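You operate a simulated robot arm through the tools that you are given. There is no shell and no other tool. Be economical: measure what you need, move in short steps, check, and stop when the job is done.

Carry out the task below with a simulated two-armed robot. There is one attempt and no reset: what you move stays moved.

TASK
Take the grey rag from the front of the seed bench and lay it out flat on the top of the grey cabinet.

The check looks at the end state, three seconds after you hand in, the way a careful person would. Anything else that was tipped, shoved, dropped, spilled or broken makes it a failure.

THE ROBOT
Two 7-joint arms with two-finger parallel grippers on one trunk, on a base that drives. Base frame: it is fixed to the floor where the robot stands at the start and does not move with it; the origin is under the middle of the robot, x ahead of it, y to its left, z up. Lengths are in mm, angles in degrees, forces in N, time in s.
The left shoulder is at the start at [70, 134, 1151], the right one opposite. Places, roughly: top of the grey cabinet [700, -2200, 900]. Payload 1.57 kg a hand.
The TCP of each hand is the grasp point between the finger pads, 30 mm short of the fingertips. In the tool frame z runs along the fingers and y along their closing line. Largest opening 80 mm; finger width 17, thickness 12; the body of the gripper, 40 by 82 mm, starts 80 mm behind the TCP.
Orientation is told as [roll, pitch, yaw] about the base's x, y, z axes, in that order, counted from this pose: with the fingers straight down and closing along the base's y, the tool's x points along the base's -x, its y along +y and its z along -z.

THE INTERFACE
- The arms move only by the tool play_rows. It takes "left_series", "right_series" or both (then of equal length, played together; a hand with none holds still); each is text: rows parted by semicolons, each of 6 numbers parted by spaces: the shift along the tool's x, y, z in units of 100 mm (1.0 is 100 mm), then the turn, a rotation vector about the tool's x, y, z in units of 90 degrees (1.0 is 90 degrees). In form: tx ty tz rx ry rz; .... A call has 1 to 20 rows; each row is the pose to reach, as a shift and turn from the pose commanded when the call began, along the tool's axes at that moment. "left_claw" and "right_claw" are, for a hand that has rows, the finger opening in mm, from 0 to 80, set as the call begins (left out, the last holds). A call with a number of a shift or a turn outside -1 to 1 is refused whole. Rows are played at 5 a second. More than 50 mm and 8.6 degrees between two rows, or a gripper value outside its range, and nothing of the call is played. Where a pose cannot be reached the arm comes as near as it can. A force on the tool above 40 N (or 10 N above the force at the start of the call, whichever is more), or a blocked arm, ends the call early, and 0.2 s more pass. Each finger travels about 153 mm/s and halts on what it meets, pressing with about 43 N; the grip force reading is that of the motor and also rises with nothing between the fingers. The clock runs only during rows and for 0.2 s after the last one: add rows that repeat a pose to give the fingers time. The reply holds the time, the measured pose of the TCP, the force on the tool along the base axes, the opening and the grip force, in the units named above and with some noise, and new pictures: "show" is both (left out), scene, wrist or none (wrist: the cameras of the hands that moved).
- Cameras (640 x 400 px; columns grow to the right, rows downward): "scene" is now at [127.8, 1, 1360.3]; the picture's right is [0.03, -1.00, 0.00], its down [-0.74, -0.03, -0.67] and it looks along [0.67, 0.02, -0.74] (base axes); focal length 262 px, centre (320, 200). "left" rides on the left gripper at [72, 7, -122] in its tool frame; the picture's right is [-0.09, 1.00, 0.00], its down [-0.84, -0.08, -0.54] and it looks along [-0.54, -0.05, 0.84] (tool axes); focal length 238 px, centre (320, 200). "right" rides on the right gripper at [72, -7, -122] in its tool frame; the picture's right is [0.09, 1.00, 0.00], its down [-0.84, 0.08, -0.54] and it looks along [-0.54, 0.05, 0.84] (tool axes); focal length 238 px, centre (320, 200). There is no depth. A picture from a camera that has moved, and an enlarged one, comes with that camera's place and axes in the base frame and with its lens.
- move_column(by): slides the trunk up (or, below 0, down) by that many mm; the arms and the scene camera ride with it, the base frame stays. It gives what a move gives, with no picture.
- steer(legs): drives the robot by 1 to 6 legs, each [ahead, left, turn to the left] in mm, mm and degrees, along the robot's own axes; the way and the turn of a leg run together, so that a leg with both is an arc; at most 1500 mm and 180 degrees a leg. The arms and the cameras ride along, it lands a little off, and it stops where it bumps. It gives what a move gives, and a new picture of the scene camera.
- pan_tilt(pan, tilt): turns the head with the scene camera to pan (to the left, within 86 degrees either way) and tilt (down, from -29 to 69), counted from straight ahead of the robot. It gives what a move gives, and a new picture of the scene camera.
- inspect(camera, box): a new picture of the part [left, top, right, bottom] of that camera's present view, enlarged. It takes no simulated time.
- sign_off(): hands the job in; it is judged then, once.

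Work in short steps. Places have to be worked out from the pictures, the camera data and where the tool is seen: move nearer, look again, correct. Check each grasp and each placing, and mend what went wrong. You have 120 turns and 170 pictures in all, those below and enlarged ones among them. Open the grippers and draw the arms clear of the work before you hand the job in, unless the task says otherwise; then end with one line.

The tools are called after "Emit:" by a JSON object that holds its "api" and its "payload". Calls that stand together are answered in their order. play_rows: Moves the arms, as the interface text tells. Its arguments: {"type":"object","properties":{"left_series":{"type":"string"},"left_claw":{"type":"number"},"right_series":{"type":"string"},"right_claw":{"type":"number"},"show":{"type":"string","enum":["both","scene","wrist","none"]}},"required":[]} The other tools are called the same way: move_column (by) slides the trunk up or down; steer (legs) drives the base; pan_tilt (pan, tilt) turns the head that bears the scene camera; inspect (camera, box) takes an enlarged picture of a part of a camera's view; sign_off () hands the job in.

At the start:

```text
time: 0.0
left_tcp_pos: [422.5, 224.5, 1044.9]
left_ee_rot: [0.0, 0.1, 0.1]
left_force: [0.1, 0.7, -0.1]
left_gripper_width: 80.1
left_gripper_force: 0.1
right_tcp_pos: [373.8, -189.4, 1086.7]
right_ee_rot: [0.1, 0.0, 0.0]
right_force: [0.3, 0.5, 0.4]
right_gripper_width: 80.1
right_gripper_force: 0.0
trunk travel left (down, up): [-725.0, 215.0]
robot x, y, heading: [1.2, -1.7, 0.1]
head pan, tilt: [1.9, 48.0]
```

scene: 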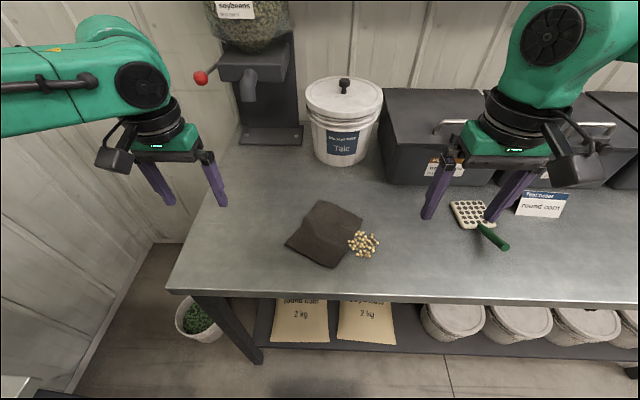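
right: 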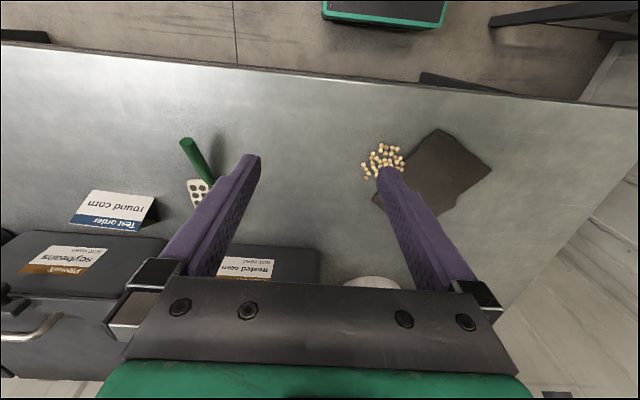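
left: 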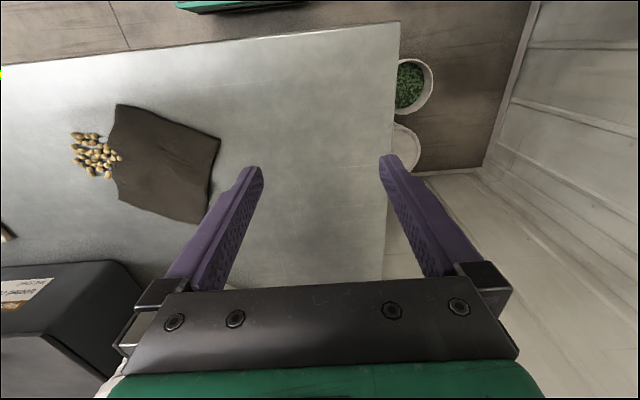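

The rag lies on the bench with a heap of seeds at its right corner. I'll enlarge that part before touching anything.

Emit:
{"api": "inspect", "payload": {"camera": "scene", "box": [270, 180, 400, 280]}}

Emit:
{"api": "inspect", "payload": {"camera": "left", "box": [60, 90, 240, 240]}}

Emit:
{"api": "pan_tilt", "payload": {"pan": -80, "tilt": 20}}

```text
4.00 times, centred on (335, 230) of scene
camera zoom: at [127.8, 1.0, 1360.3], right [0.03, -1.0, 0.0], down [-0.74, -0.03, -0.67], along [0.67, 0.02, -0.74], focal length 1050 px, centre (260, 80)
```

zoom: 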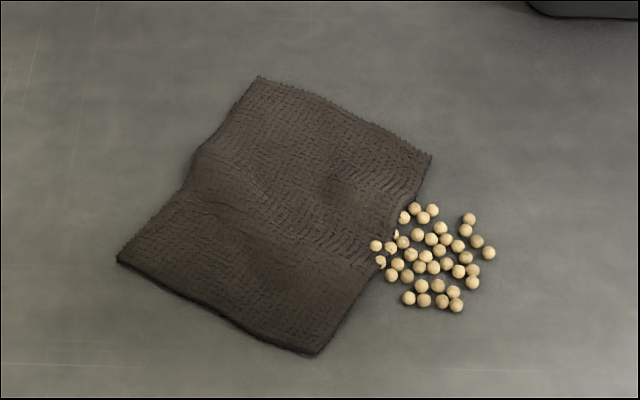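

```text
2.67 times, centred on (150, 165) of left
camera zoom: at [349.7, 230.9, 1166.9], right [0.09, 1.0, 0.0], down [0.84, -0.08, 0.54], along [0.54, -0.05, -0.84], focal length 636 px, centre (773, 293)
```

zoom: 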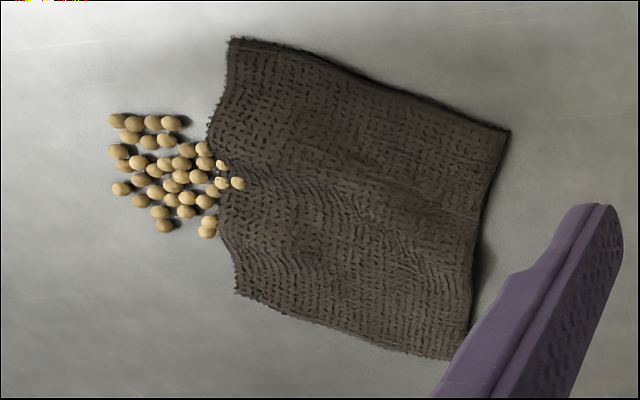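

```text
time: 1.6
left_tcp_pos: [422.3, 225.8, 1045.2]
left_ee_rot: [0.0, 0.0, 0.2]
left_force: [-0.3, 0.6, 0.6]
left_gripper_width: 79.9
left_gripper_force: 0.0
right_tcp_pos: [374.1, -189.1, 1087.1]
right_ee_rot: [0.0, 0.0, 0.0]
right_force: [-0.4, -0.1, 0.7]
right_gripper_width: 80.1
right_gripper_force: 0.1
trunk travel left (down, up): [-725.0, 215.0]
robot x, y, heading: [0.6, -3.6, -0.1]
head pan, tilt: [-80.0, 20.0]
camera scene: at [65.3, -93.4, 1403.1], right [-0.98, -0.17, 0.0], down [-0.06, 0.34, -0.94], along [0.16, -0.93, -0.34], focal length 262 px, centre (320, 200)
```

scene: 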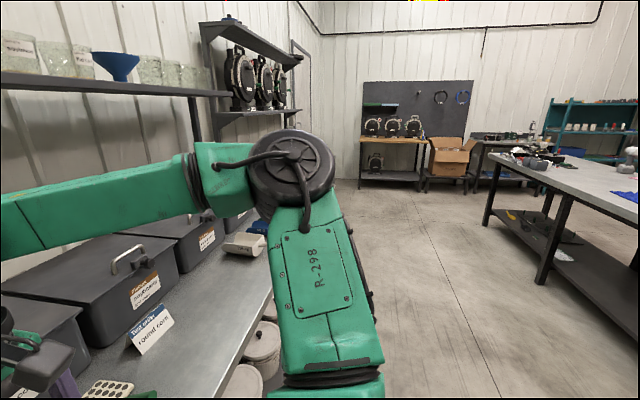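

Three or so seeds rest on the rag's lower-right edge. The rag's corners come out at about left (470, 97), bottom (412, -23), right (558, -100) and far (624, 16). I plan to hold the near-left edge with both hands, so I'll turn the base to make that edge lateral and centre on it.

Emit:
{"api": "steer", "payload": {"legs": [[0, 0, -26], [-100, 225, 0]]}}

Emit:
{"api": "pan_tilt", "payload": {"pan": 0, "tilt": 55}}

```text
time: 4.7
left_tcp_pos: [493.0, 262.4, 1044.8]
left_ee_rot: [0.1, -0.1, -26.5]
left_force: [-1.1, -0.3, -0.6]
left_gripper_width: 79.8
left_gripper_force: 0.1
right_tcp_pos: [264.3, -86.1, 1086.2]
right_ee_rot: [0.1, -0.1, -26.6]
right_force: [0.3, -0.5, -0.3]
right_gripper_width: 80.0
right_gripper_force: 0.1
trunk travel left (down, up): [-725.0, 215.0]
robot x, y, heading: [11.7, 251.7, -26.4]
head pan, tilt: [-80.0, 20.0]
camera scene: at [30.5, 136.7, 1403.0], right [-0.96, 0.29, 0.0], down [0.1, 0.33, -0.94], along [-0.27, -0.9, -0.34], focal length 262 px, centre (320, 200)
```

scene: 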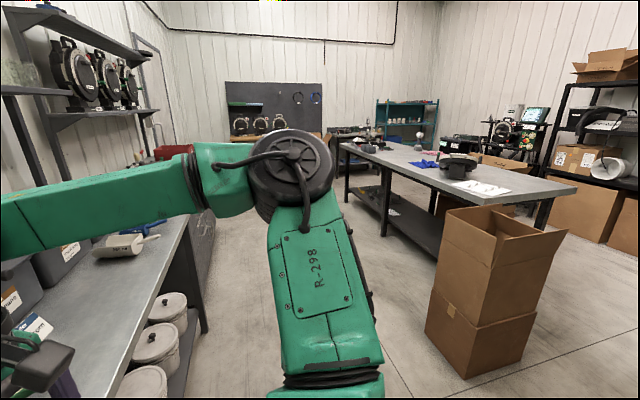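

```text
time: 6.2
left_tcp_pos: [491.8, 263.1, 1044.8]
left_ee_rot: [0.0, 0.0, -26.5]
left_force: [0.1, 0.0, -0.6]
left_gripper_width: 79.9
left_gripper_force: 0.1
right_tcp_pos: [262.6, -84.6, 1086.6]
right_ee_rot: [0.0, 0.0, -26.5]
right_force: [0.3, 0.3, -0.5]
right_gripper_width: 80.1
right_gripper_force: 0.1
trunk travel left (down, up): [-725.0, 215.0]
robot x, y, heading: [14.7, 253.1, -26.6]
head pan, tilt: [0.0, 55.0]
camera scene: at [121.6, 195.0, 1351.1], right [-0.45, -0.89, 0.0], down [-0.73, 0.37, -0.57], along [0.51, -0.26, -0.82], focal length 262 px, centre (320, 200)
```

scene: 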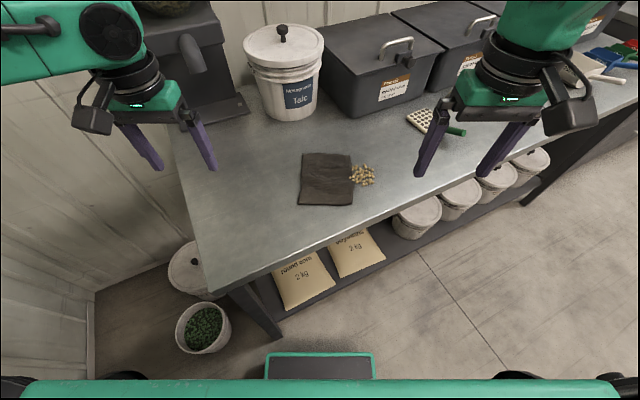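

The rag is now square to the robot, with its near edge running left to right. I'll turn both hands 90° with the cameras outward, so the fingers close across that edge, and bring them nearer.

Emit:
{"api": "play_rows", "payload": {"left_series": "-0.05 -0.08 0.05 0 0 0.083; -0.1 -0.17 0.1 0 0 0.167; -0.15 -0.25 0.15 0 0 0.25; -0.2 -0.33 0.2 0 0 0.333; -0.25 -0.42 0.25 0 0 0.417; -0.3 -0.5 0.3 0 0 0.5; -0.35 -0.58 0.35 0 0 0.583; -0.4 -0.67 0.4 0 0 0.667; -0.45 -0.75 0.45 0 0 0.75; -0.5 -0.83 0.5 0 0 0.833; -0.55 -0.92 0.55 0 0 0.917; -0.58 -1 0.6 0 0 1", "right_series": "-0.05 0 0.05 0 0 -0.083; -0.1 0 0.1 0 0 -0.167; -0.15 0 0.15 0 0 -0.25; -0.2 0 0.2 0 0 -0.333; -0.25 0 0.25 0 0 -0.417; -0.3 0 0.3 0 0 -0.5; -0.35 0 0.35 0 0 -0.583; -0.4 0 0.4 0 0 -0.667; -0.45 0 0.45 0 0 -0.75; -0.5 0 0.5 0 0 -0.833; -0.55 0 0.55 0 0 -0.917; -0.6 0 0.6 0 0 -1"}}

```text
time: 8.8
left_tcp_pos: [499.8, 147.7, 984.7]
left_ee_rot: [-0.1, 0.0, -116.8]
left_force: [0.6, -0.7, 0.2]
left_gripper_width: 79.9
left_gripper_force: 0.1
right_tcp_pos: [195.9, 113.7, 967.3]
right_ee_rot: [-1.6, 0.5, 61.7]
right_force: [0.2, -0.5, -0.5]
right_gripper_width: 80.1
right_gripper_force: 0.0
right hand out of reach, approached as far as the arm can: row 5, 6, 7, 8, 9, 10, 11, 12
trunk travel left (down, up): [-725.0, 215.0]
robot x, y, heading: [11.7, 254.5, -26.7]
head pan, tilt: [0.0, 55.0]
camera scene: at [122.0, 195.9, 1351.1], right [-0.45, -0.89, 0.0], down [-0.73, 0.37, -0.57], along [0.51, -0.26, -0.82], focal length 262 px, centre (320, 200)
camera right: at [166.2, 49.8, 1090.8], right [-0.92, 0.39, -0.02], down [0.32, 0.78, 0.53], along [0.23, 0.48, -0.85], focal length 238 px, centre (320, 200)
camera left: at [536.6, 208.6, 1106.9], right [0.85, -0.53, 0.0], down [-0.45, -0.71, 0.54], along [-0.29, -0.46, -0.84], focal length 238 px, centre (320, 200)
```

scene: 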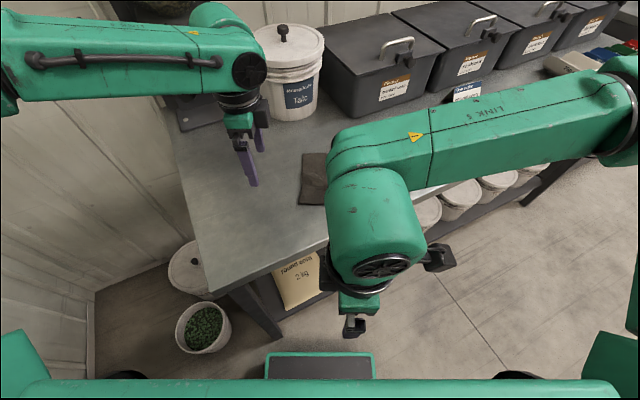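
right: 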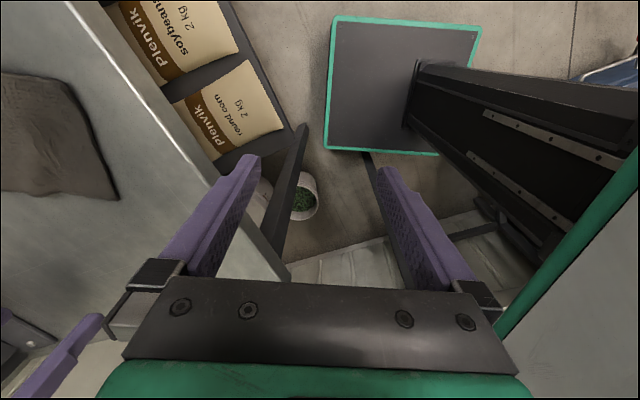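
left: 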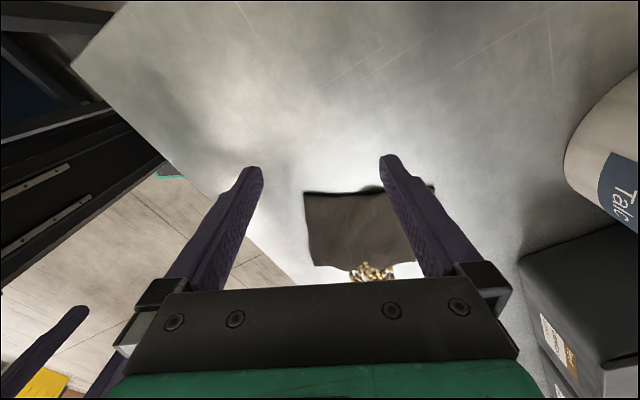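

The left hand is fine, but the right arm couldn't follow that turn and drifted inward. I'll turn it back in small steps and see how it behaves.

Emit:
{"api": "play_rows", "payload": {"right_series": "0 0 -0.05 0 0 0.083; 0 0 -0.1 0 0 0.167; 0 0 -0.15 0 0 0.25; 0 0 -0.2 0 0 0.333; 0 0 -0.25 0 0 0.417; 0 0 -0.3 0 0 0.5", "show": "scene"}}

```text
time: 10.2
left_tcp_pos: [498.6, 146.5, 984.9]
left_ee_rot: [0.0, 0.0, -116.6]
left_force: [-0.6, 0.4, -0.6]
left_gripper_width: 79.9
left_gripper_force: 0.1
right_tcp_pos: [201.4, 114.2, 993.7]
right_ee_rot: [0.0, 0.1, 18.3]
right_force: [-0.2, 0.9, 0.5]
right_gripper_width: 80.1
right_gripper_force: 0.0
trunk travel left (down, up): [-725.0, 215.0]
robot x, y, heading: [14.8, 254.8, -26.5]
head pan, tilt: [0.0, 55.0]
camera scene: at [121.5, 195.2, 1351.0], right [-0.45, -0.89, 0.0], down [-0.73, 0.37, -0.57], along [0.51, -0.26, -0.82], focal length 262 px, centre (320, 200)
```

scene: 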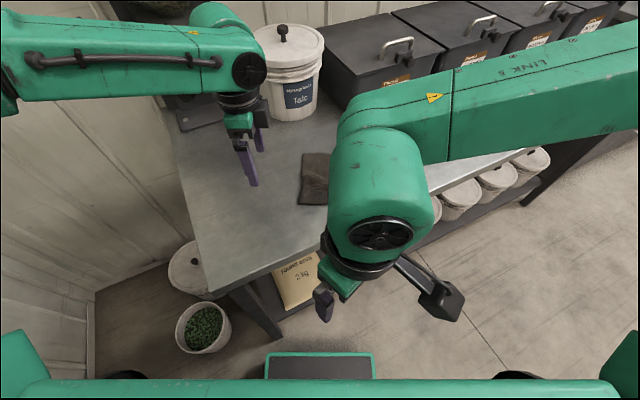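

The right hand follows properly now. I'll slide it forward and to its own side, away from the trunk, before trying the turn again.

Emit:
{"api": "play_rows", "payload": {"right_series": "0 -0.25 0 0 0 0; 0 -0.5 0 0 0 0; 0 -0.75 0 0 0 0; 0 -1 0 0 0 0", "show": "none"}}

Emit:
{"api": "play_rows", "payload": {"right_series": "0 -0.25 0 0 0 0; 0 -0.5 0 0 0 0; 0 -0.75 0 0 0 0; 0 -1 0 0 0 0", "show": "scene"}}

```text
time: 11.2
left_tcp_pos: [499.4, 147.1, 986.0]
left_ee_rot: [-0.1, 0.1, -116.5]
left_force: [0.4, 0.4, -0.4]
left_gripper_width: 79.8
left_gripper_force: 0.1
right_tcp_pos: [232.1, 17.5, 995.1]
right_ee_rot: [0.2, -0.1, 18.3]
right_force: [-1.0, 0.1, 0.6]
right_gripper_width: 80.2
right_gripper_force: 0.0
trunk travel left (down, up): [-725.0, 215.0]
robot x, y, heading: [12.4, 253.2, -26.5]
head pan, tilt: [0.0, 55.0]
```

```text
time: 12.2
left_tcp_pos: [499.9, 147.5, 984.3]
left_ee_rot: [0.0, 0.1, -116.6]
left_force: [-0.2, 0.2, 0.1]
left_gripper_width: 79.9
left_gripper_force: 0.0
right_tcp_pos: [261.0, -50.1, 994.6]
right_ee_rot: [-0.2, -0.1, 18.1]
right_force: [-0.4, 0.3, -0.3]
right_gripper_width: 79.8
right_gripper_force: 0.0
right hand out of reach, approached as far as the arm can: row 4
trunk travel left (down, up): [-725.0, 215.0]
robot x, y, heading: [12.7, 254.3, -26.6]
head pan, tilt: [0.0, 55.0]
camera scene: at [121.8, 195.8, 1351.1], right [-0.45, -0.89, 0.0], down [-0.73, 0.37, -0.57], along [0.51, -0.26, -0.82], focal length 262 px, centre (320, 200)
```

scene: 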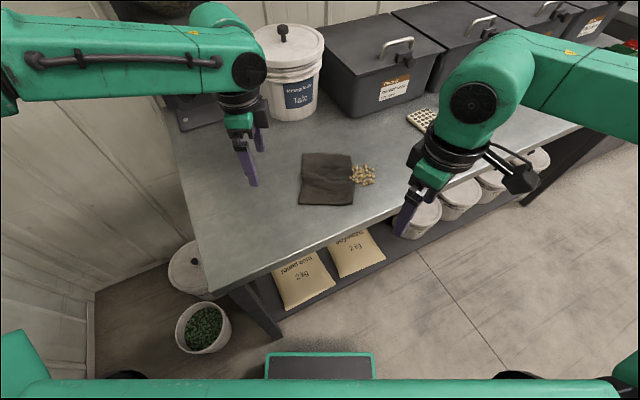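

The views from the scene and left cameras only agree if the bench top is near z = 862, not 815. That puts the rag corners at near-left (439, 90), near-right (384, -20), far-left (581, 15) and far-right (521, -91). I'll bring the left hand above the near-left corner with a smaller opening and look.

Emit:
{"api": "play_rows", "payload": {"left_series": "-0.23 -0.02 0.1 0 0 0; -0.46 -0.04 0.2 0 0 0; -0.69 -0.06 0.3 0 0 0; -0.92 -0.086 0.45 0 0 0; -0.92 -0.086 0.45 0 0 0", "left_claw": 32}}

```text
time: 13.4
left_tcp_pos: [441.2, 121.2, 952.3]
left_ee_rot: [0.2, -0.1, -116.5]
left_force: [0.4, -0.3, -0.3]
left_gripper_width: 31.8
left_gripper_force: 0.0
left hand out of reach, approached as far as the arm can: row 2, 3, 4, 5
right_tcp_pos: [261.7, -50.5, 994.8]
right_ee_rot: [0.0, -0.1, 18.2]
right_force: [0.2, 0.1, -0.2]
right_gripper_width: 80.1
right_gripper_force: 0.1
trunk travel left (down, up): [-725.0, 215.0]
robot x, y, heading: [9.7, 251.7, -26.3]
head pan, tilt: [0.0, 55.0]
camera scene: at [121.6, 195.4, 1351.0], right [-0.45, -0.89, 0.0], down [-0.73, 0.37, -0.57], along [0.51, -0.26, -0.82], focal length 262 px, centre (320, 200)
camera left: at [478.0, 181.3, 1074.3], right [0.85, -0.53, 0.0], down [-0.44, -0.71, 0.54], along [-0.28, -0.46, -0.84], focal length 238 px, centre (320, 200)
```

scene: 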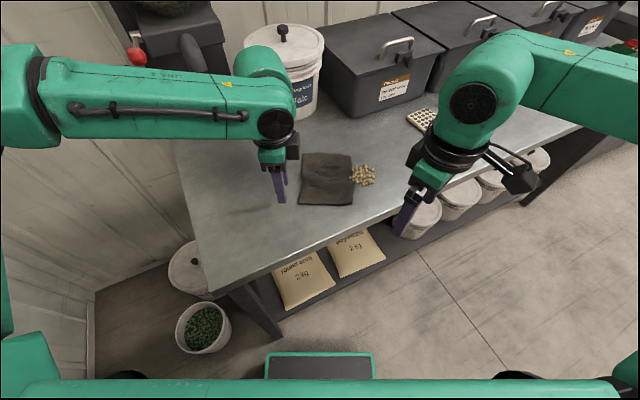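
left: 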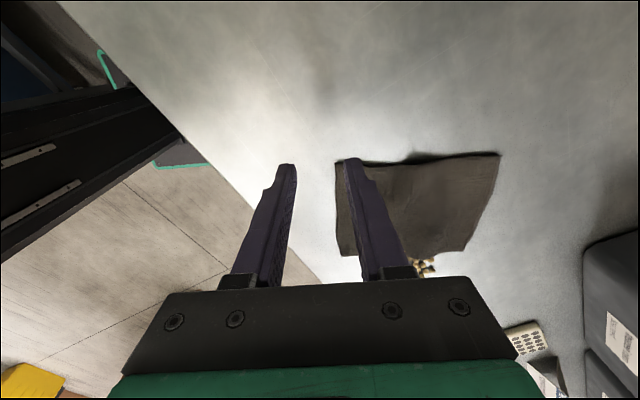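

The wrist limit stops the left hand at 90° too, so I'll go back to a 45° turn. That still lets the fingers close across the corner's diagonal. Next I'll centre over the corner, about 22 mm inside it.

Emit:
{"api": "play_rows", "payload": {"left_series": "0 0 0 0 0 -0.09; 0 0 0 0 0 -0.18; -0.1 0.07 0.05 0 0 -0.26; -0.2 0.14 0.1 0 0 -0.34; -0.3 0.21 0.16 0 0 -0.42; -0.416 0.286 0.22 0 0 -0.5; -0.416 0.286 0.22 0 0 -0.5", "left_claw": 28}}

```text
time: 15.1
left_tcp_pos: [442.8, 122.4, 943.0]
left_ee_rot: [0.0, -0.1, -71.5]
left_force: [-0.1, 0.1, 0.2]
left_gripper_width: 28.1
left_gripper_force: 0.1
left hand out of reach, approached as far as the arm can: row 3, 4, 5, 6, 7
right_tcp_pos: [261.6, -51.3, 995.2]
right_ee_rot: [-0.2, 0.1, 18.2]
right_force: [-0.5, 0.3, 0.4]
right_gripper_width: 80.0
right_gripper_force: 0.1
trunk travel left (down, up): [-725.0, 215.0]
robot x, y, heading: [12.7, 253.2, -26.6]
head pan, tilt: [0.0, 55.0]
camera scene: at [121.6, 195.1, 1351.0], right [-0.45, -0.89, 0.0], down [-0.73, 0.37, -0.57], along [0.51, -0.26, -0.82], focal length 262 px, centre (320, 200)
camera left: at [425.0, 192.6, 1064.7], right [0.97, 0.23, 0.0], down [0.19, -0.82, 0.54], along [0.13, -0.53, -0.84], focal length 238 px, centre (320, 200)
```

scene: 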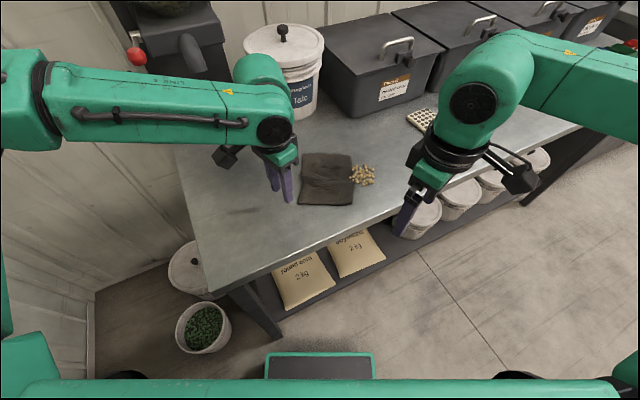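
left: 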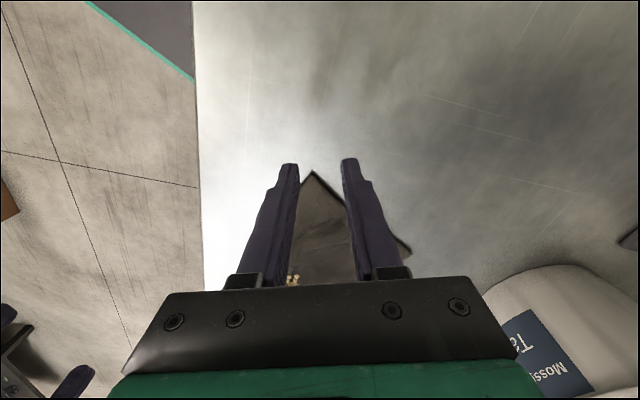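

It's still stuck, so the position inward is what blocks it rather than the turn alone. I'll test whether the unturned hand can get over the corner.

Emit:
{"api": "play_rows", "payload": {"left_series": "0 0 0 0 0 -0.09; 0 0 0 0 0 -0.18; 0 0 0 0 0 -0.26; 0 0 0 0 0 -0.34; 0 0 0 0 0 -0.42; 0 0 0 0 0 -0.5; -0.25 -0.05 0 0 0 -0.5; -0.5 -0.11 0 0 0 -0.5; -0.5 -0.11 0 0 0 -0.5", "show": "wrist"}}

```text
time: 17.1
left_tcp_pos: [440.9, 120.6, 956.5]
left_ee_rot: [0.1, -0.1, -26.4]
left_force: [-0.1, 0.5, 1.0]
left_gripper_width: 28.0
left_gripper_force: 0.2
left hand out of reach, approached as far as the arm can: row 7, 8, 9
right_tcp_pos: [260.6, -51.3, 994.9]
right_ee_rot: [-0.1, -0.1, 18.2]
right_force: [-0.4, 0.0, 0.3]
right_gripper_width: 80.3
right_gripper_force: 0.1
trunk travel left (down, up): [-725.0, 215.0]
robot x, y, heading: [11.4, 254.5, -26.5]
head pan, tilt: [0.0, 55.0]
camera left: at [379.4, 157.1, 1077.6], right [0.53, 0.85, 0.0], down [0.71, -0.44, 0.54], along [0.46, -0.29, -0.84], focal length 238 px, centre (320, 200)
```

left: 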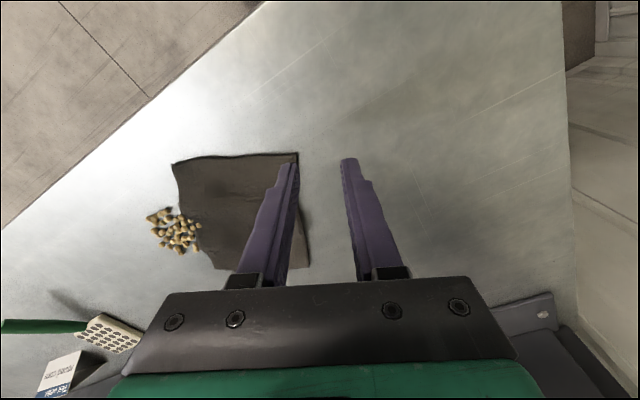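

The limit doesn't depend on the wrist turn. The hands are high relative to the shoulders, so the arms are folded tightly. I'll raise the trunk by 180 mm and lower the hands relative to it.

Emit:
{"api": "move_column", "payload": {"by": 180}}

Emit:
{"api": "play_rows", "payload": {"left_series": "0 0 0.4 0 0 0; 0 0 0.8 0 0 0; 0 -0.25 1 0 0 0; 0 -0.5 1 0 0 0; 0 -0.5 1 0 0 0", "right_series": "0 0 0.4 0 0 0; 0 0 0.8 0 0 0; 0 -0.25 1 0 0 0; 0 -0.5 1 0 0 0; 0 -0.5 1 0 0 0", "show": "scene"}}

```text
time: 19.1
left_tcp_pos: [441.8, 120.2, 1135.8]
left_ee_rot: [0.0, 0.0, -26.7]
left_force: [0.1, -0.1, -0.2]
left_gripper_width: 28.0
left_gripper_force: 0.0
right_tcp_pos: [261.7, -50.0, 1174.4]
right_ee_rot: [-0.1, 0.1, 18.2]
right_force: [0.6, 0.4, 0.2]
right_gripper_width: 80.1
right_gripper_force: 0.1
trunk travel left (down, up): [-905.0, 35.0]
robot x, y, heading: [12.3, 250.4, -26.7]
head pan, tilt: [0.0, 55.0]
```

```text
time: 20.2
left_tcp_pos: [417.3, 141.1, 1065.4]
left_ee_rot: [-0.2, 0.0, -26.4]
left_force: [-0.6, 0.4, 0.2]
left_gripper_width: 28.0
left_gripper_force: 0.1
left hand out of reach, approached as far as the arm can: row 1, 2, 3, 4, 5
right_tcp_pos: [266.0, -58.4, 1072.8]
right_ee_rot: [-0.4, 0.0, 18.1]
right_force: [-1.0, 0.0, -0.2]
right_gripper_width: 80.1
right_gripper_force: 0.1
right hand out of reach, approached as far as the arm can: row 3, 4, 5
trunk travel left (down, up): [-905.0, 35.0]
robot x, y, heading: [12.9, 252.1, -26.4]
head pan, tilt: [0.0, 55.0]
camera scene: at [122.0, 195.7, 1531.0], right [-0.45, -0.89, 0.0], down [-0.73, 0.37, -0.57], along [0.51, -0.26, -0.82], focal length 262 px, centre (320, 200)
```

scene: 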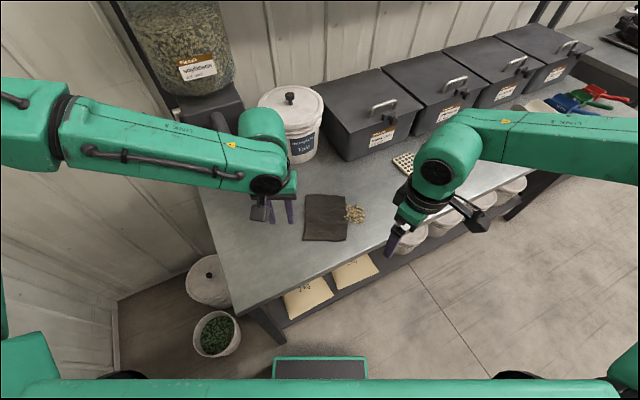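

The left hand is held back when lowering as well. I'll look at how the left arm is folded to see which joint limits it.

Emit:
{"api": "pan_tilt", "payload": {"pan": 55, "tilt": 45}}

Emit:
{"api": "pan_tilt", "payload": {"pan": -55, "tilt": 45}}

```text
time: 21.5
left_tcp_pos: [417.5, 140.9, 1065.7]
left_ee_rot: [-0.1, -0.1, -26.6]
left_force: [0.3, 0.2, 0.9]
left_gripper_width: 27.9
left_gripper_force: 0.0
right_tcp_pos: [265.6, -59.2, 1074.6]
right_ee_rot: [-0.3, 0.1, 18.0]
right_force: [0.3, 0.3, -0.4]
right_gripper_width: 79.8
right_gripper_force: 0.0
trunk travel left (down, up): [-905.0, 35.0]
robot x, y, heading: [15.6, 254.0, -26.6]
head pan, tilt: [55.0, 45.0]
camera scene: at [128.8, 266.1, 1544.4], right [0.47, -0.88, 0.0], down [-0.62, -0.34, -0.71], along [0.62, 0.34, -0.71], focal length 262 px, centre (320, 200)
```

scene: 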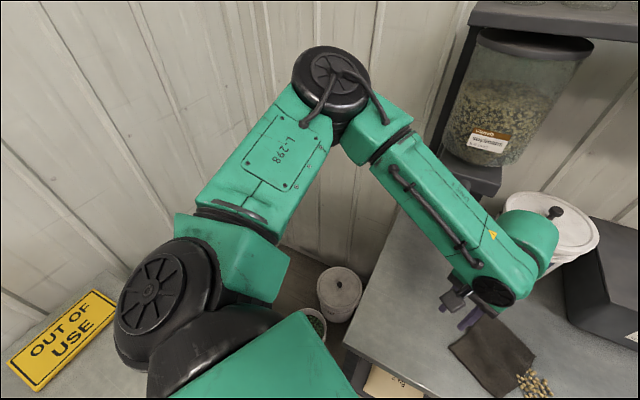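

```text
time: 23.4
left_tcp_pos: [417.8, 141.0, 1065.2]
left_ee_rot: [-0.1, -0.1, -26.7]
left_force: [-0.1, -0.3, 0.0]
left_gripper_width: 28.0
left_gripper_force: 0.0
right_tcp_pos: [264.3, -58.1, 1073.0]
right_ee_rot: [-0.3, -0.1, 18.0]
right_force: [0.0, -0.5, 0.2]
right_gripper_width: 80.1
right_gripper_force: 0.2
trunk travel left (down, up): [-905.0, 35.0]
robot x, y, heading: [16.7, 250.5, -26.6]
head pan, tilt: [-55.0, 45.0]
camera scene: at [69.1, 147.0, 1544.5], right [-0.99, -0.15, 0.0], down [-0.1, 0.7, -0.71], along [0.1, -0.7, -0.71], focal length 262 px, centre (320, 200)
```

scene: 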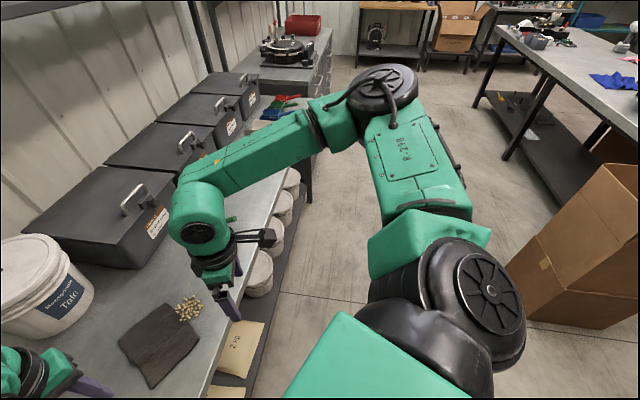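

The elbows are only moderately bent, so I suspect this is a reach region that changes with distance. I'll test in free air whether the left hand can come near the middle line further out in front.

Emit:
{"api": "play_rows", "payload": {"left_series": "-0.4 0 0 0 0 0; -0.8 0 0 0 0 0; -1 0 0 0 0 0; -1 -0.3 0 0 0 0; -1 -0.6 0 0 0 0", "show": "none"}}

```text
time: 24.6
left_tcp_pos: [465.6, 133.3, 1102.3]
left_ee_rot: [0.0, -0.1, -26.6]
left_force: [-0.6, -0.3, 0.2]
left_gripper_width: 27.7
left_gripper_force: 0.0
left hand out of reach, approached as far as the arm can: row 1, 2, 3, 4, 5
right_tcp_pos: [265.0, -59.5, 1073.7]
right_ee_rot: [-0.3, 0.0, 18.0]
right_force: [1.0, -0.2, -0.7]
right_gripper_width: 80.0
right_gripper_force: 0.1
trunk travel left (down, up): [-905.0, 35.0]
robot x, y, heading: [14.2, 252.3, -26.7]
head pan, tilt: [-55.0, 45.0]
```

Forward is blocked too near the middle line. I'll compare by moving outward to the 20° direction first and then forward.

Emit:
{"api": "play_rows", "payload": {"left_series": "0 0.4 0 0 0 0; 0 0.8 0 0 0 0; -0.3 0.8 0.3 0 0 0; -0.6 0.8 0.6 0 0 0; -1 0.8 0.9 0 0 0; -1 0.8 0.9 0 0 0", "show": "none"}}

```text
time: 26.0
left_tcp_pos: [560.1, 204.7, 1041.1]
left_ee_rot: [0.0, -0.1, -26.6]
left_force: [-0.1, 0.1, -0.3]
left_gripper_width: 27.8
left_gripper_force: 0.1
left hand out of reach, approached as far as the arm can: row 4, 5, 6
right_tcp_pos: [264.4, -58.9, 1074.3]
right_ee_rot: [-0.3, -0.1, 18.0]
right_force: [-0.4, -0.3, 0.6]
right_gripper_width: 80.0
right_gripper_force: 0.0
trunk travel left (down, up): [-905.0, 35.0]
robot x, y, heading: [14.2, 253.1, -26.8]
head pan, tilt: [-55.0, 45.0]
```

The left hand reaches much further out to its own side. So I'll use the left hand alone, held at its good place (450 ahead, 170 left, turned 90°), pinching the middle of the rag's near edge. First I'll raise both hands and set the turns.

Emit:
{"api": "play_rows", "payload": {"left_series": "0.05 -0.03 -0.1 0 0 0.083; 0.1 -0.06 -0.2 0 0 0.167; 0.15 -0.09 -0.3 0 0 0.25; 0.2 -0.12 -0.4 0 0 0.333; 0.25 -0.15 -0.5 0 0 0.417; 0.3 -0.18 -0.6 0 0 0.5; 0.35 -0.2 -0.7 0 0 0.583; 0.4 -0.22 -0.75 0 0 0.667; 0.45 -0.24 -0.8 0 0 0.75; 0.5 -0.26 -0.85 0 0 0.833; 0.55 -0.28 -0.9 0 0 0.917; 0.6 -0.3 -0.9 0 0 1", "right_series": "0 0 -0.1 0 0 0.04; 0 0 -0.2 0 0 0.08; 0 0 -0.3 0 0 0.12; 0 0 -0.4 0 0 0.16; 0 0 -0.5 0 0 0.2; 0 0 -0.6 0 0 0.25; 0 0 -0.7 0 0 0.3; 0 0 -0.8 0 0 0.35; 0 0 -0.9 0 0 0.4; 0 0 -1 0 0 0.45; 0 0 -1 0 0 0.5; 0 0 -1 0 0 0.5", "show": "none"}}

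Emit:
{"api": "steer", "payload": {"legs": [[27, -186, 0]]}}

Emit:
{"api": "pan_tilt", "payload": {"pan": 0, "tilt": 50}}

```text
time: 28.6
left_tcp_pos: [493.3, 202.6, 1130.7]
left_ee_rot: [0.0, -0.1, -116.7]
left_force: [0.2, 0.5, 0.4]
left_gripper_width: 28.1
left_gripper_force: 0.1
right_tcp_pos: [266.1, -58.7, 1174.3]
right_ee_rot: [-0.2, -0.1, -26.9]
right_force: [0.1, -0.5, 0.0]
right_gripper_width: 80.0
right_gripper_force: 0.0
trunk travel left (down, up): [-905.0, 35.0]
robot x, y, heading: [10.5, 251.1, -26.6]
head pan, tilt: [-55.0, 45.0]
```

```text
time: 30.1
left_tcp_pos: [435.0, 25.2, 1130.8]
left_ee_rot: [0.1, -0.1, -116.7]
left_force: [-0.5, 0.3, 0.7]
left_gripper_width: 28.0
left_gripper_force: 0.2
right_tcp_pos: [207.6, -232.7, 1174.2]
right_ee_rot: [-0.3, -0.1, -27.1]
right_force: [-0.3, 1.1, 0.8]
right_gripper_width: 80.0
right_gripper_force: 0.0
trunk travel left (down, up): [-905.0, 35.0]
robot x, y, heading: [-43.0, 74.6, -26.8]
head pan, tilt: [-55.0, 45.0]
camera scene: at [11.2, -25.8, 1544.7], right [-0.99, -0.14, 0.0], down [-0.1, 0.7, -0.71], along [0.1, -0.7, -0.7], focal length 262 px, centre (320, 200)
```

scene: 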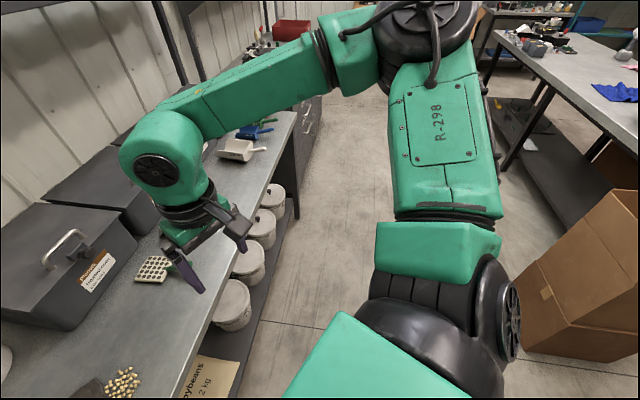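

```text
time: 31.4
left_tcp_pos: [433.7, 21.9, 1129.2]
left_ee_rot: [0.1, -0.1, -116.8]
left_force: [0.1, -1.0, -0.1]
left_gripper_width: 27.9
left_gripper_force: 0.1
right_tcp_pos: [206.1, -234.8, 1173.7]
right_ee_rot: [-0.1, -0.2, -27.1]
right_force: [0.3, 0.4, 0.0]
right_gripper_width: 79.7
right_gripper_force: 0.1
trunk travel left (down, up): [-905.0, 35.0]
robot x, y, heading: [-46.4, 75.6, -26.9]
head pan, tilt: [0.0, 50.0]
camera scene: at [66.9, 15.7, 1537.6], right [-0.45, -0.89, 0.0], down [-0.68, 0.35, -0.64], along [0.57, -0.29, -0.77], focal length 262 px, centre (320, 200)
```

scene: 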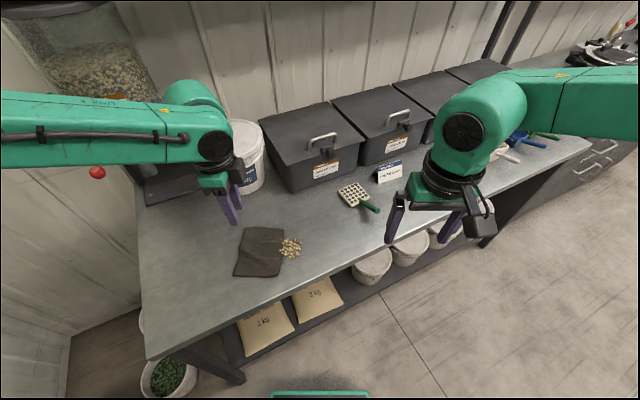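

The left hand now stands nearly over the middle of the near edge. I'll bring the trunk down and look from the wrist with the fingers slightly wider.

Emit:
{"api": "move_column", "payload": {"by": -160}}

Emit:
{"api": "play_rows", "payload": {"left_series": "0 0 0.1 0 0 0; 0 0 0.2 0 0 0; 0 0 0.2 0 0 0", "left_claw": 34}}

```text
time: 33.2
left_tcp_pos: [434.2, 22.3, 970.7]
left_ee_rot: [0.1, 0.0, -116.8]
left_force: [0.2, -0.3, 0.6]
left_gripper_width: 28.2
left_gripper_force: 0.0
right_tcp_pos: [206.2, -235.5, 1014.0]
right_ee_rot: [-0.1, -0.1, -27.2]
right_force: [0.7, -0.3, -0.3]
right_gripper_width: 80.1
right_gripper_force: 0.1
trunk travel left (down, up): [-745.0, 195.0]
robot x, y, heading: [-41.1, 77.4, -26.9]
head pan, tilt: [0.0, 50.0]
```

```text
time: 34.0
left_tcp_pos: [433.7, 22.4, 949.9]
left_ee_rot: [0.2, 0.0, -116.8]
left_force: [0.4, -0.7, 1.1]
left_gripper_width: 34.0
left_gripper_force: 0.0
right_tcp_pos: [206.5, -236.1, 1014.5]
right_ee_rot: [-0.1, -0.1, -27.2]
right_force: [0.2, 0.4, -0.5]
right_gripper_width: 80.0
right_gripper_force: 0.0
trunk travel left (down, up): [-745.0, 195.0]
robot x, y, heading: [-47.1, 74.9, -26.9]
head pan, tilt: [0.0, 50.0]
camera scene: at [66.5, 15.1, 1377.6], right [-0.45, -0.89, 0.0], down [-0.68, 0.35, -0.64], along [0.57, -0.29, -0.77], focal length 262 px, centre (320, 200)
camera left: at [471.4, 83.8, 1072.8], right [0.85, -0.53, 0.0], down [-0.45, -0.71, 0.54], along [-0.29, -0.46, -0.84], focal length 238 px, centre (320, 200)
```

scene: 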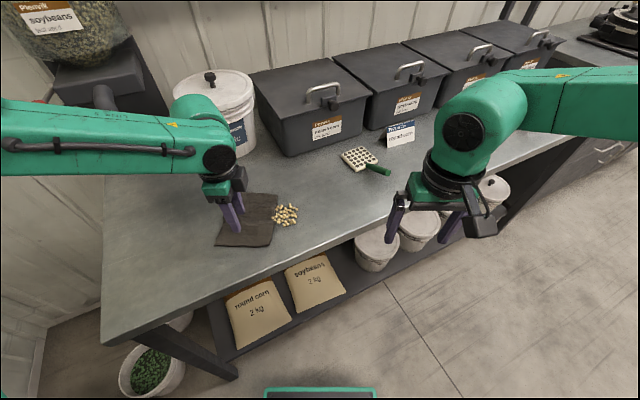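
left: 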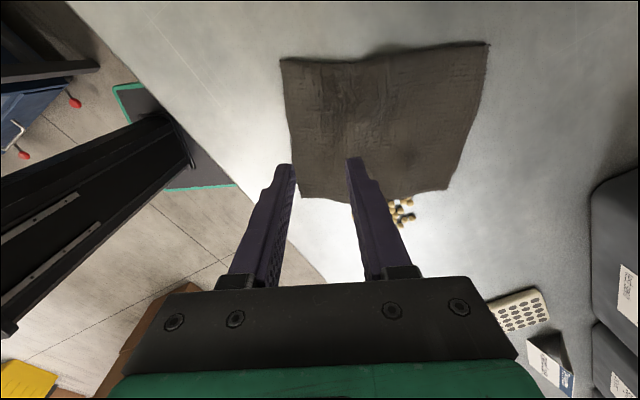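

The wrist view confirms the TCP projects about 25 mm inside the near edge, close to its middle. I'll lower gently to the cloth and watch the force.

Emit:
{"api": "play_rows", "payload": {"left_series": "0 0 0.2 0 0 0; 0 0 0.4 0 0 0; 0 0 0.5 0 0 0; 0 0 0.55 0 0 0; 0 0 0.58 0 0 0; 0 0 0.6 0 0 0", "left_claw": 34}}

```text
time: 35.4
left_tcp_pos: [433.0, 21.2, 893.2]
left_ee_rot: [0.5, 0.0, -116.8]
left_force: [0.6, 1.1, 16.9]
left_gripper_width: 33.9
left_gripper_force: 0.1
right_tcp_pos: [204.7, -235.8, 1014.8]
right_ee_rot: [-0.1, -0.1, -27.1]
right_force: [-0.1, 0.6, 1.3]
right_gripper_width: 79.8
right_gripper_force: 0.2
trunk travel left (down, up): [-745.0, 195.0]
robot x, y, heading: [-45.1, 75.2, -26.9]
head pan, tilt: [0.0, 50.0]
camera scene: at [64.4, 15.7, 1378.1], right [-0.45, -0.89, 0.0], down [-0.68, 0.35, -0.64], along [0.57, -0.29, -0.76], focal length 262 px, centre (320, 200)
camera left: at [469.1, 83.0, 1014.9], right [0.85, -0.53, 0.01], down [-0.45, -0.71, 0.54], along [-0.28, -0.46, -0.84], focal length 238 px, centre (320, 200)
```

scene: 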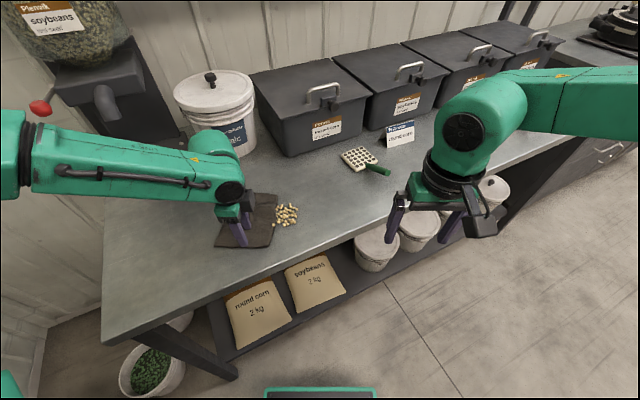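
left: 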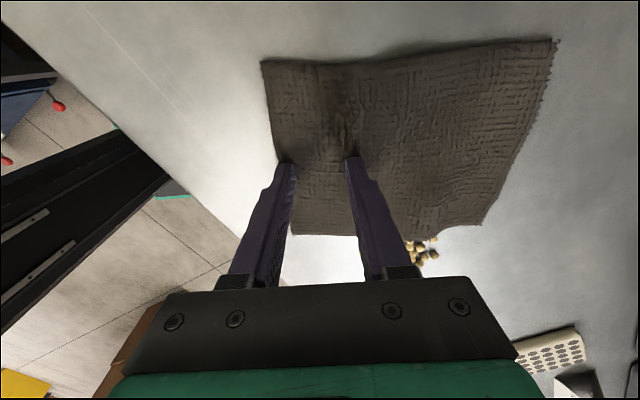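

The tips press the cloth with 17 N at z = 893, so the bench is at about 862 as computed. I'll close now without lifting and check the fold.

Emit:
{"api": "play_rows", "payload": {"left_series": "0 0 0 0 0 0; 0 0 0 0 0 0; 0 0 0 0 0 0; 0 0 -0.02 0 0 0; 0 0 -0.02 0 0 0", "left_claw": 0, "show": "wrist"}}

```text
time: 36.6
left_tcp_pos: [432.0, 24.0, 893.7]
left_ee_rot: [0.2, 0.1, -116.9]
left_force: [-1.8, -2.1, 11.1]
left_gripper_width: 4.3
left_gripper_force: 25.0
right_tcp_pos: [204.5, -236.5, 1014.0]
right_ee_rot: [0.0, -0.3, -27.1]
right_force: [-1.0, 0.1, 0.2]
right_gripper_width: 79.8
right_gripper_force: 0.0
trunk travel left (down, up): [-745.0, 195.0]
robot x, y, heading: [-43.4, 75.2, -27.1]
head pan, tilt: [0.0, 50.0]
camera left: at [468.9, 83.7, 1015.1], right [0.85, -0.53, 0.0], down [-0.45, -0.71, 0.54], along [-0.29, -0.46, -0.84], focal length 238 px, centre (320, 200)
```

left: 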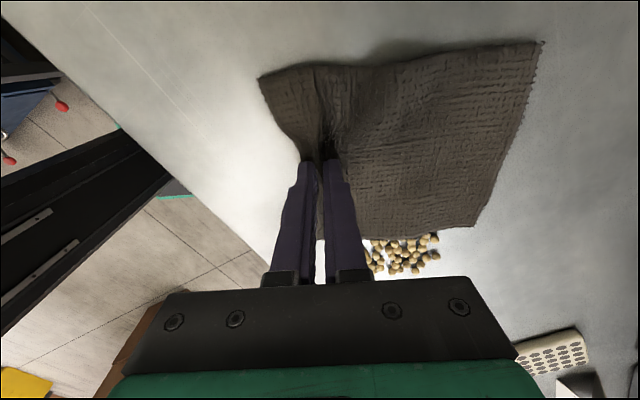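

A fold is held (4 mm). Now I'll lift slowly while drifting left, away from the seeds, and check them.

Emit:
{"api": "play_rows", "payload": {"left_series": "0.03 0 -0.08 0 0 0; 0.08 0 -0.16 0 0 0; 0.14 0 -0.24 0 0 0; 0.2 0 -0.32 0 0 0; 0.26 0 -0.4 0 0 0; 0.32 0 -0.48 0 0 0; 0.38 0 -0.56 0 0 0; 0.38 0 -0.56 0 0 0"}}

```text
time: 38.4
left_tcp_pos: [450.9, 57.1, 948.4]
left_ee_rot: [-0.1, -0.1, -116.8]
left_force: [-0.1, 0.7, -0.5]
left_gripper_width: 4.0
left_gripper_force: 25.0
right_tcp_pos: [207.0, -236.5, 1014.0]
right_ee_rot: [-0.1, -0.1, -27.1]
right_force: [-1.9, 0.2, 0.9]
right_gripper_width: 79.9
right_gripper_force: 0.1
trunk travel left (down, up): [-745.0, 195.0]
robot x, y, heading: [-41.5, 76.6, -27.0]
head pan, tilt: [0.0, 50.0]
camera scene: at [66.7, 14.9, 1377.5], right [-0.45, -0.89, 0.0], down [-0.68, 0.35, -0.64], along [0.57, -0.29, -0.77], focal length 262 px, centre (320, 200)
camera left: at [488.5, 117.9, 1070.4], right [0.85, -0.53, 0.0], down [-0.45, -0.71, 0.54], along [-0.29, -0.46, -0.84], focal length 238 px, centre (320, 200)
```

scene: 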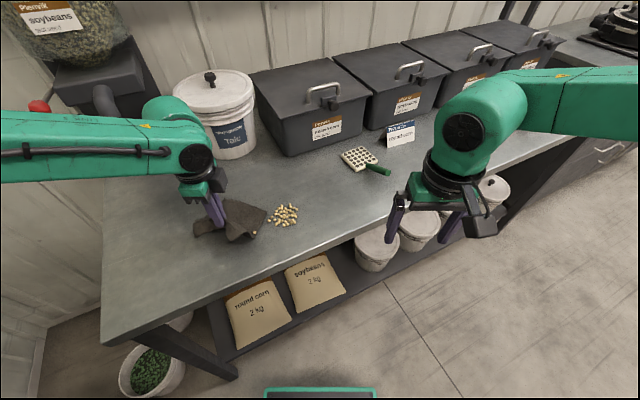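
left: 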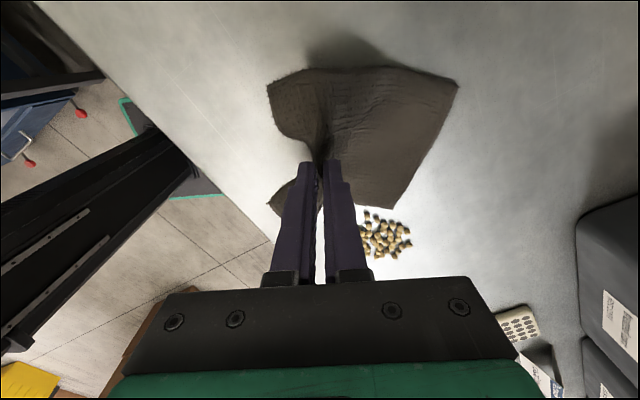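

The rag comes along and looks fairly stiff. I'll check whether any seed still rides on it.

Emit:
{"api": "inspect", "payload": {"camera": "scene", "box": [180, 170, 310, 252]}}

```text
4.88 times, centred on (245, 211) of scene
camera zoom: at [66.7, 14.9, 1377.5], right [-0.45, -0.89, 0.0], down [-0.68, 0.35, -0.64], along [0.57, -0.29, -0.77], focal length 1280 px, centre (686, 146)
```

zoom: 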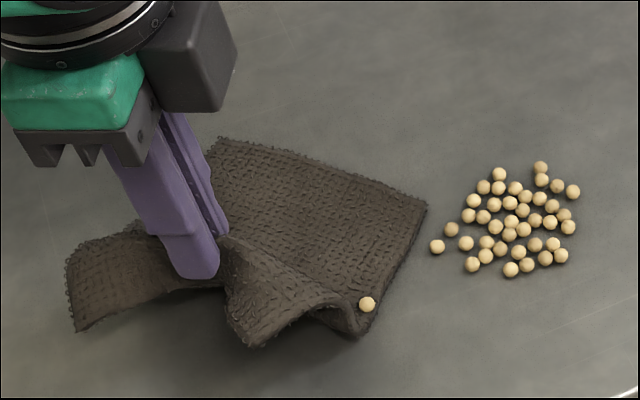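

One seed still rides on the right flap. I'll keep lifting slowly over the bench so it rolls off there, moving a little away from the front edge.

Emit:
{"api": "play_rows", "payload": {"left_series": "0 0.05 -0.06 0 0 0; 0 0.1 -0.12 0 0 0; 0 0.15 -0.18 0 0 0; 0 0.2 -0.24 0 0 0; 0 0.25 -0.3 0 0 0; 0 0.3 -0.36 0 0 0; 0 0.3 -0.42 0 0 0; 0 0.3 -0.42 0 0 0; 0 0.3 -0.42 0 0 0", "show": "none"}}

Emit:
{"api": "inspect", "payload": {"camera": "scene", "box": [180, 170, 310, 252]}}

```text
time: 40.4
left_tcp_pos: [477.8, 43.3, 991.2]
left_ee_rot: [0.1, 0.0, -116.9]
left_force: [-0.5, 0.2, -0.5]
left_gripper_width: 4.2
left_gripper_force: 24.8
right_tcp_pos: [206.4, -236.0, 1013.5]
right_ee_rot: [-0.1, -0.1, -27.1]
right_force: [-0.8, 0.2, 0.0]
right_gripper_width: 79.8
right_gripper_force: 0.1
trunk travel left (down, up): [-745.0, 195.0]
robot x, y, heading: [-42.2, 74.8, -26.9]
head pan, tilt: [0.0, 50.0]
```

```text
4.88 times, centred on (245, 211) of scene
camera zoom: at [66.7, 15.0, 1377.5], right [-0.45, -0.89, 0.0], down [-0.68, 0.35, -0.64], along [0.57, -0.29, -0.77], focal length 1280 px, centre (686, 146)
```

zoom: 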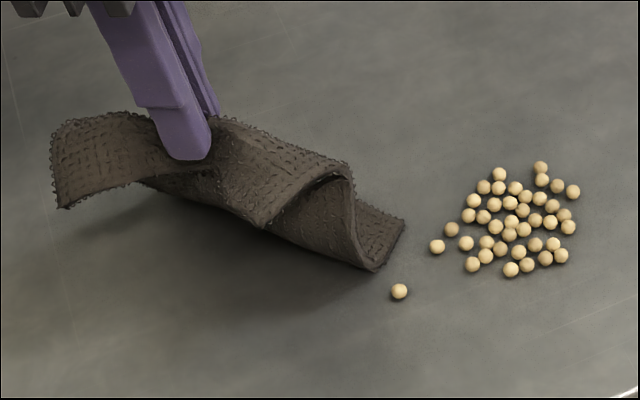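

The seed rolled off onto the bench. I'll lift the rag clear and check it and the bench.

Emit:
{"api": "play_rows", "payload": {"left_series": "0 0 -0.2 0 0 0; 0 0 -0.4 0 0 0; 0 0 -0.6 0 0 0; 0 0 -0.8 0 0 0; 0 0 -1 0 0 0; 0 0 -1 0 0 0"}}

Emit:
{"api": "inspect", "payload": {"camera": "scene", "box": [180, 120, 310, 240]}}

```text
time: 41.8
left_tcp_pos: [478.2, 43.2, 1091.6]
left_ee_rot: [0.1, 0.0, -116.8]
left_force: [-0.3, -0.5, 0.5]
left_gripper_width: 4.2
left_gripper_force: 25.2
right_tcp_pos: [207.5, -236.4, 1012.8]
right_ee_rot: [-0.1, -0.1, -27.1]
right_force: [-0.2, 0.6, -0.6]
right_gripper_width: 79.8
right_gripper_force: 0.1
trunk travel left (down, up): [-745.0, 195.0]
robot x, y, heading: [-44.3, 74.4, -26.9]
head pan, tilt: [0.0, 50.0]
camera scene: at [67.0, 15.1, 1377.5], right [-0.45, -0.89, 0.0], down [-0.68, 0.35, -0.64], along [0.57, -0.29, -0.77], focal length 262 px, centre (320, 200)
camera left: at [514.6, 104.2, 1212.9], right [0.85, -0.53, 0.0], down [-0.45, -0.71, 0.54], along [-0.29, -0.46, -0.84], focal length 238 px, centre (320, 200)
```

scene: 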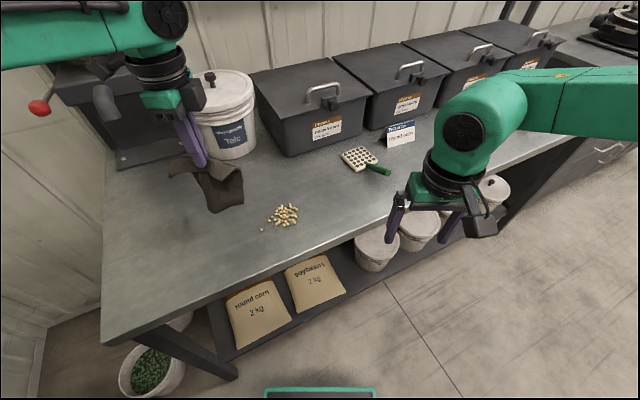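
left: 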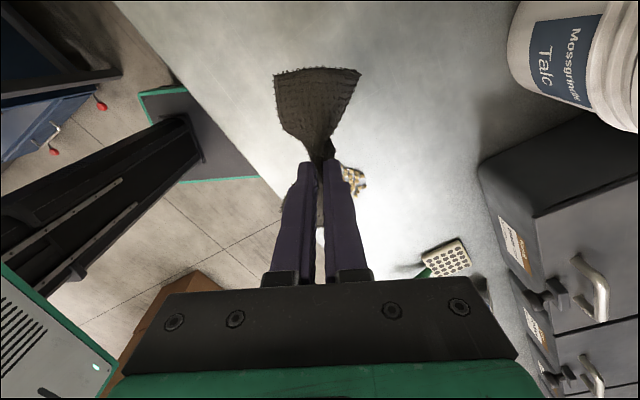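

```text
3.33 times, centred on (245, 180) of scene
camera zoom: at [67.0, 15.1, 1377.5], right [-0.45, -0.89, 0.0], down [-0.68, 0.35, -0.64], along [0.57, -0.29, -0.77], focal length 875 px, centre (570, 267)
```

zoom: 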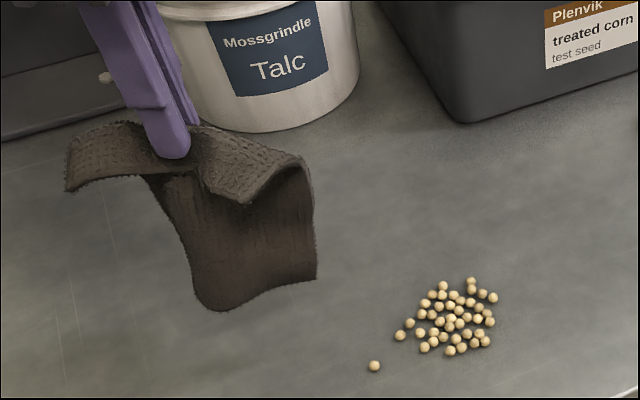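

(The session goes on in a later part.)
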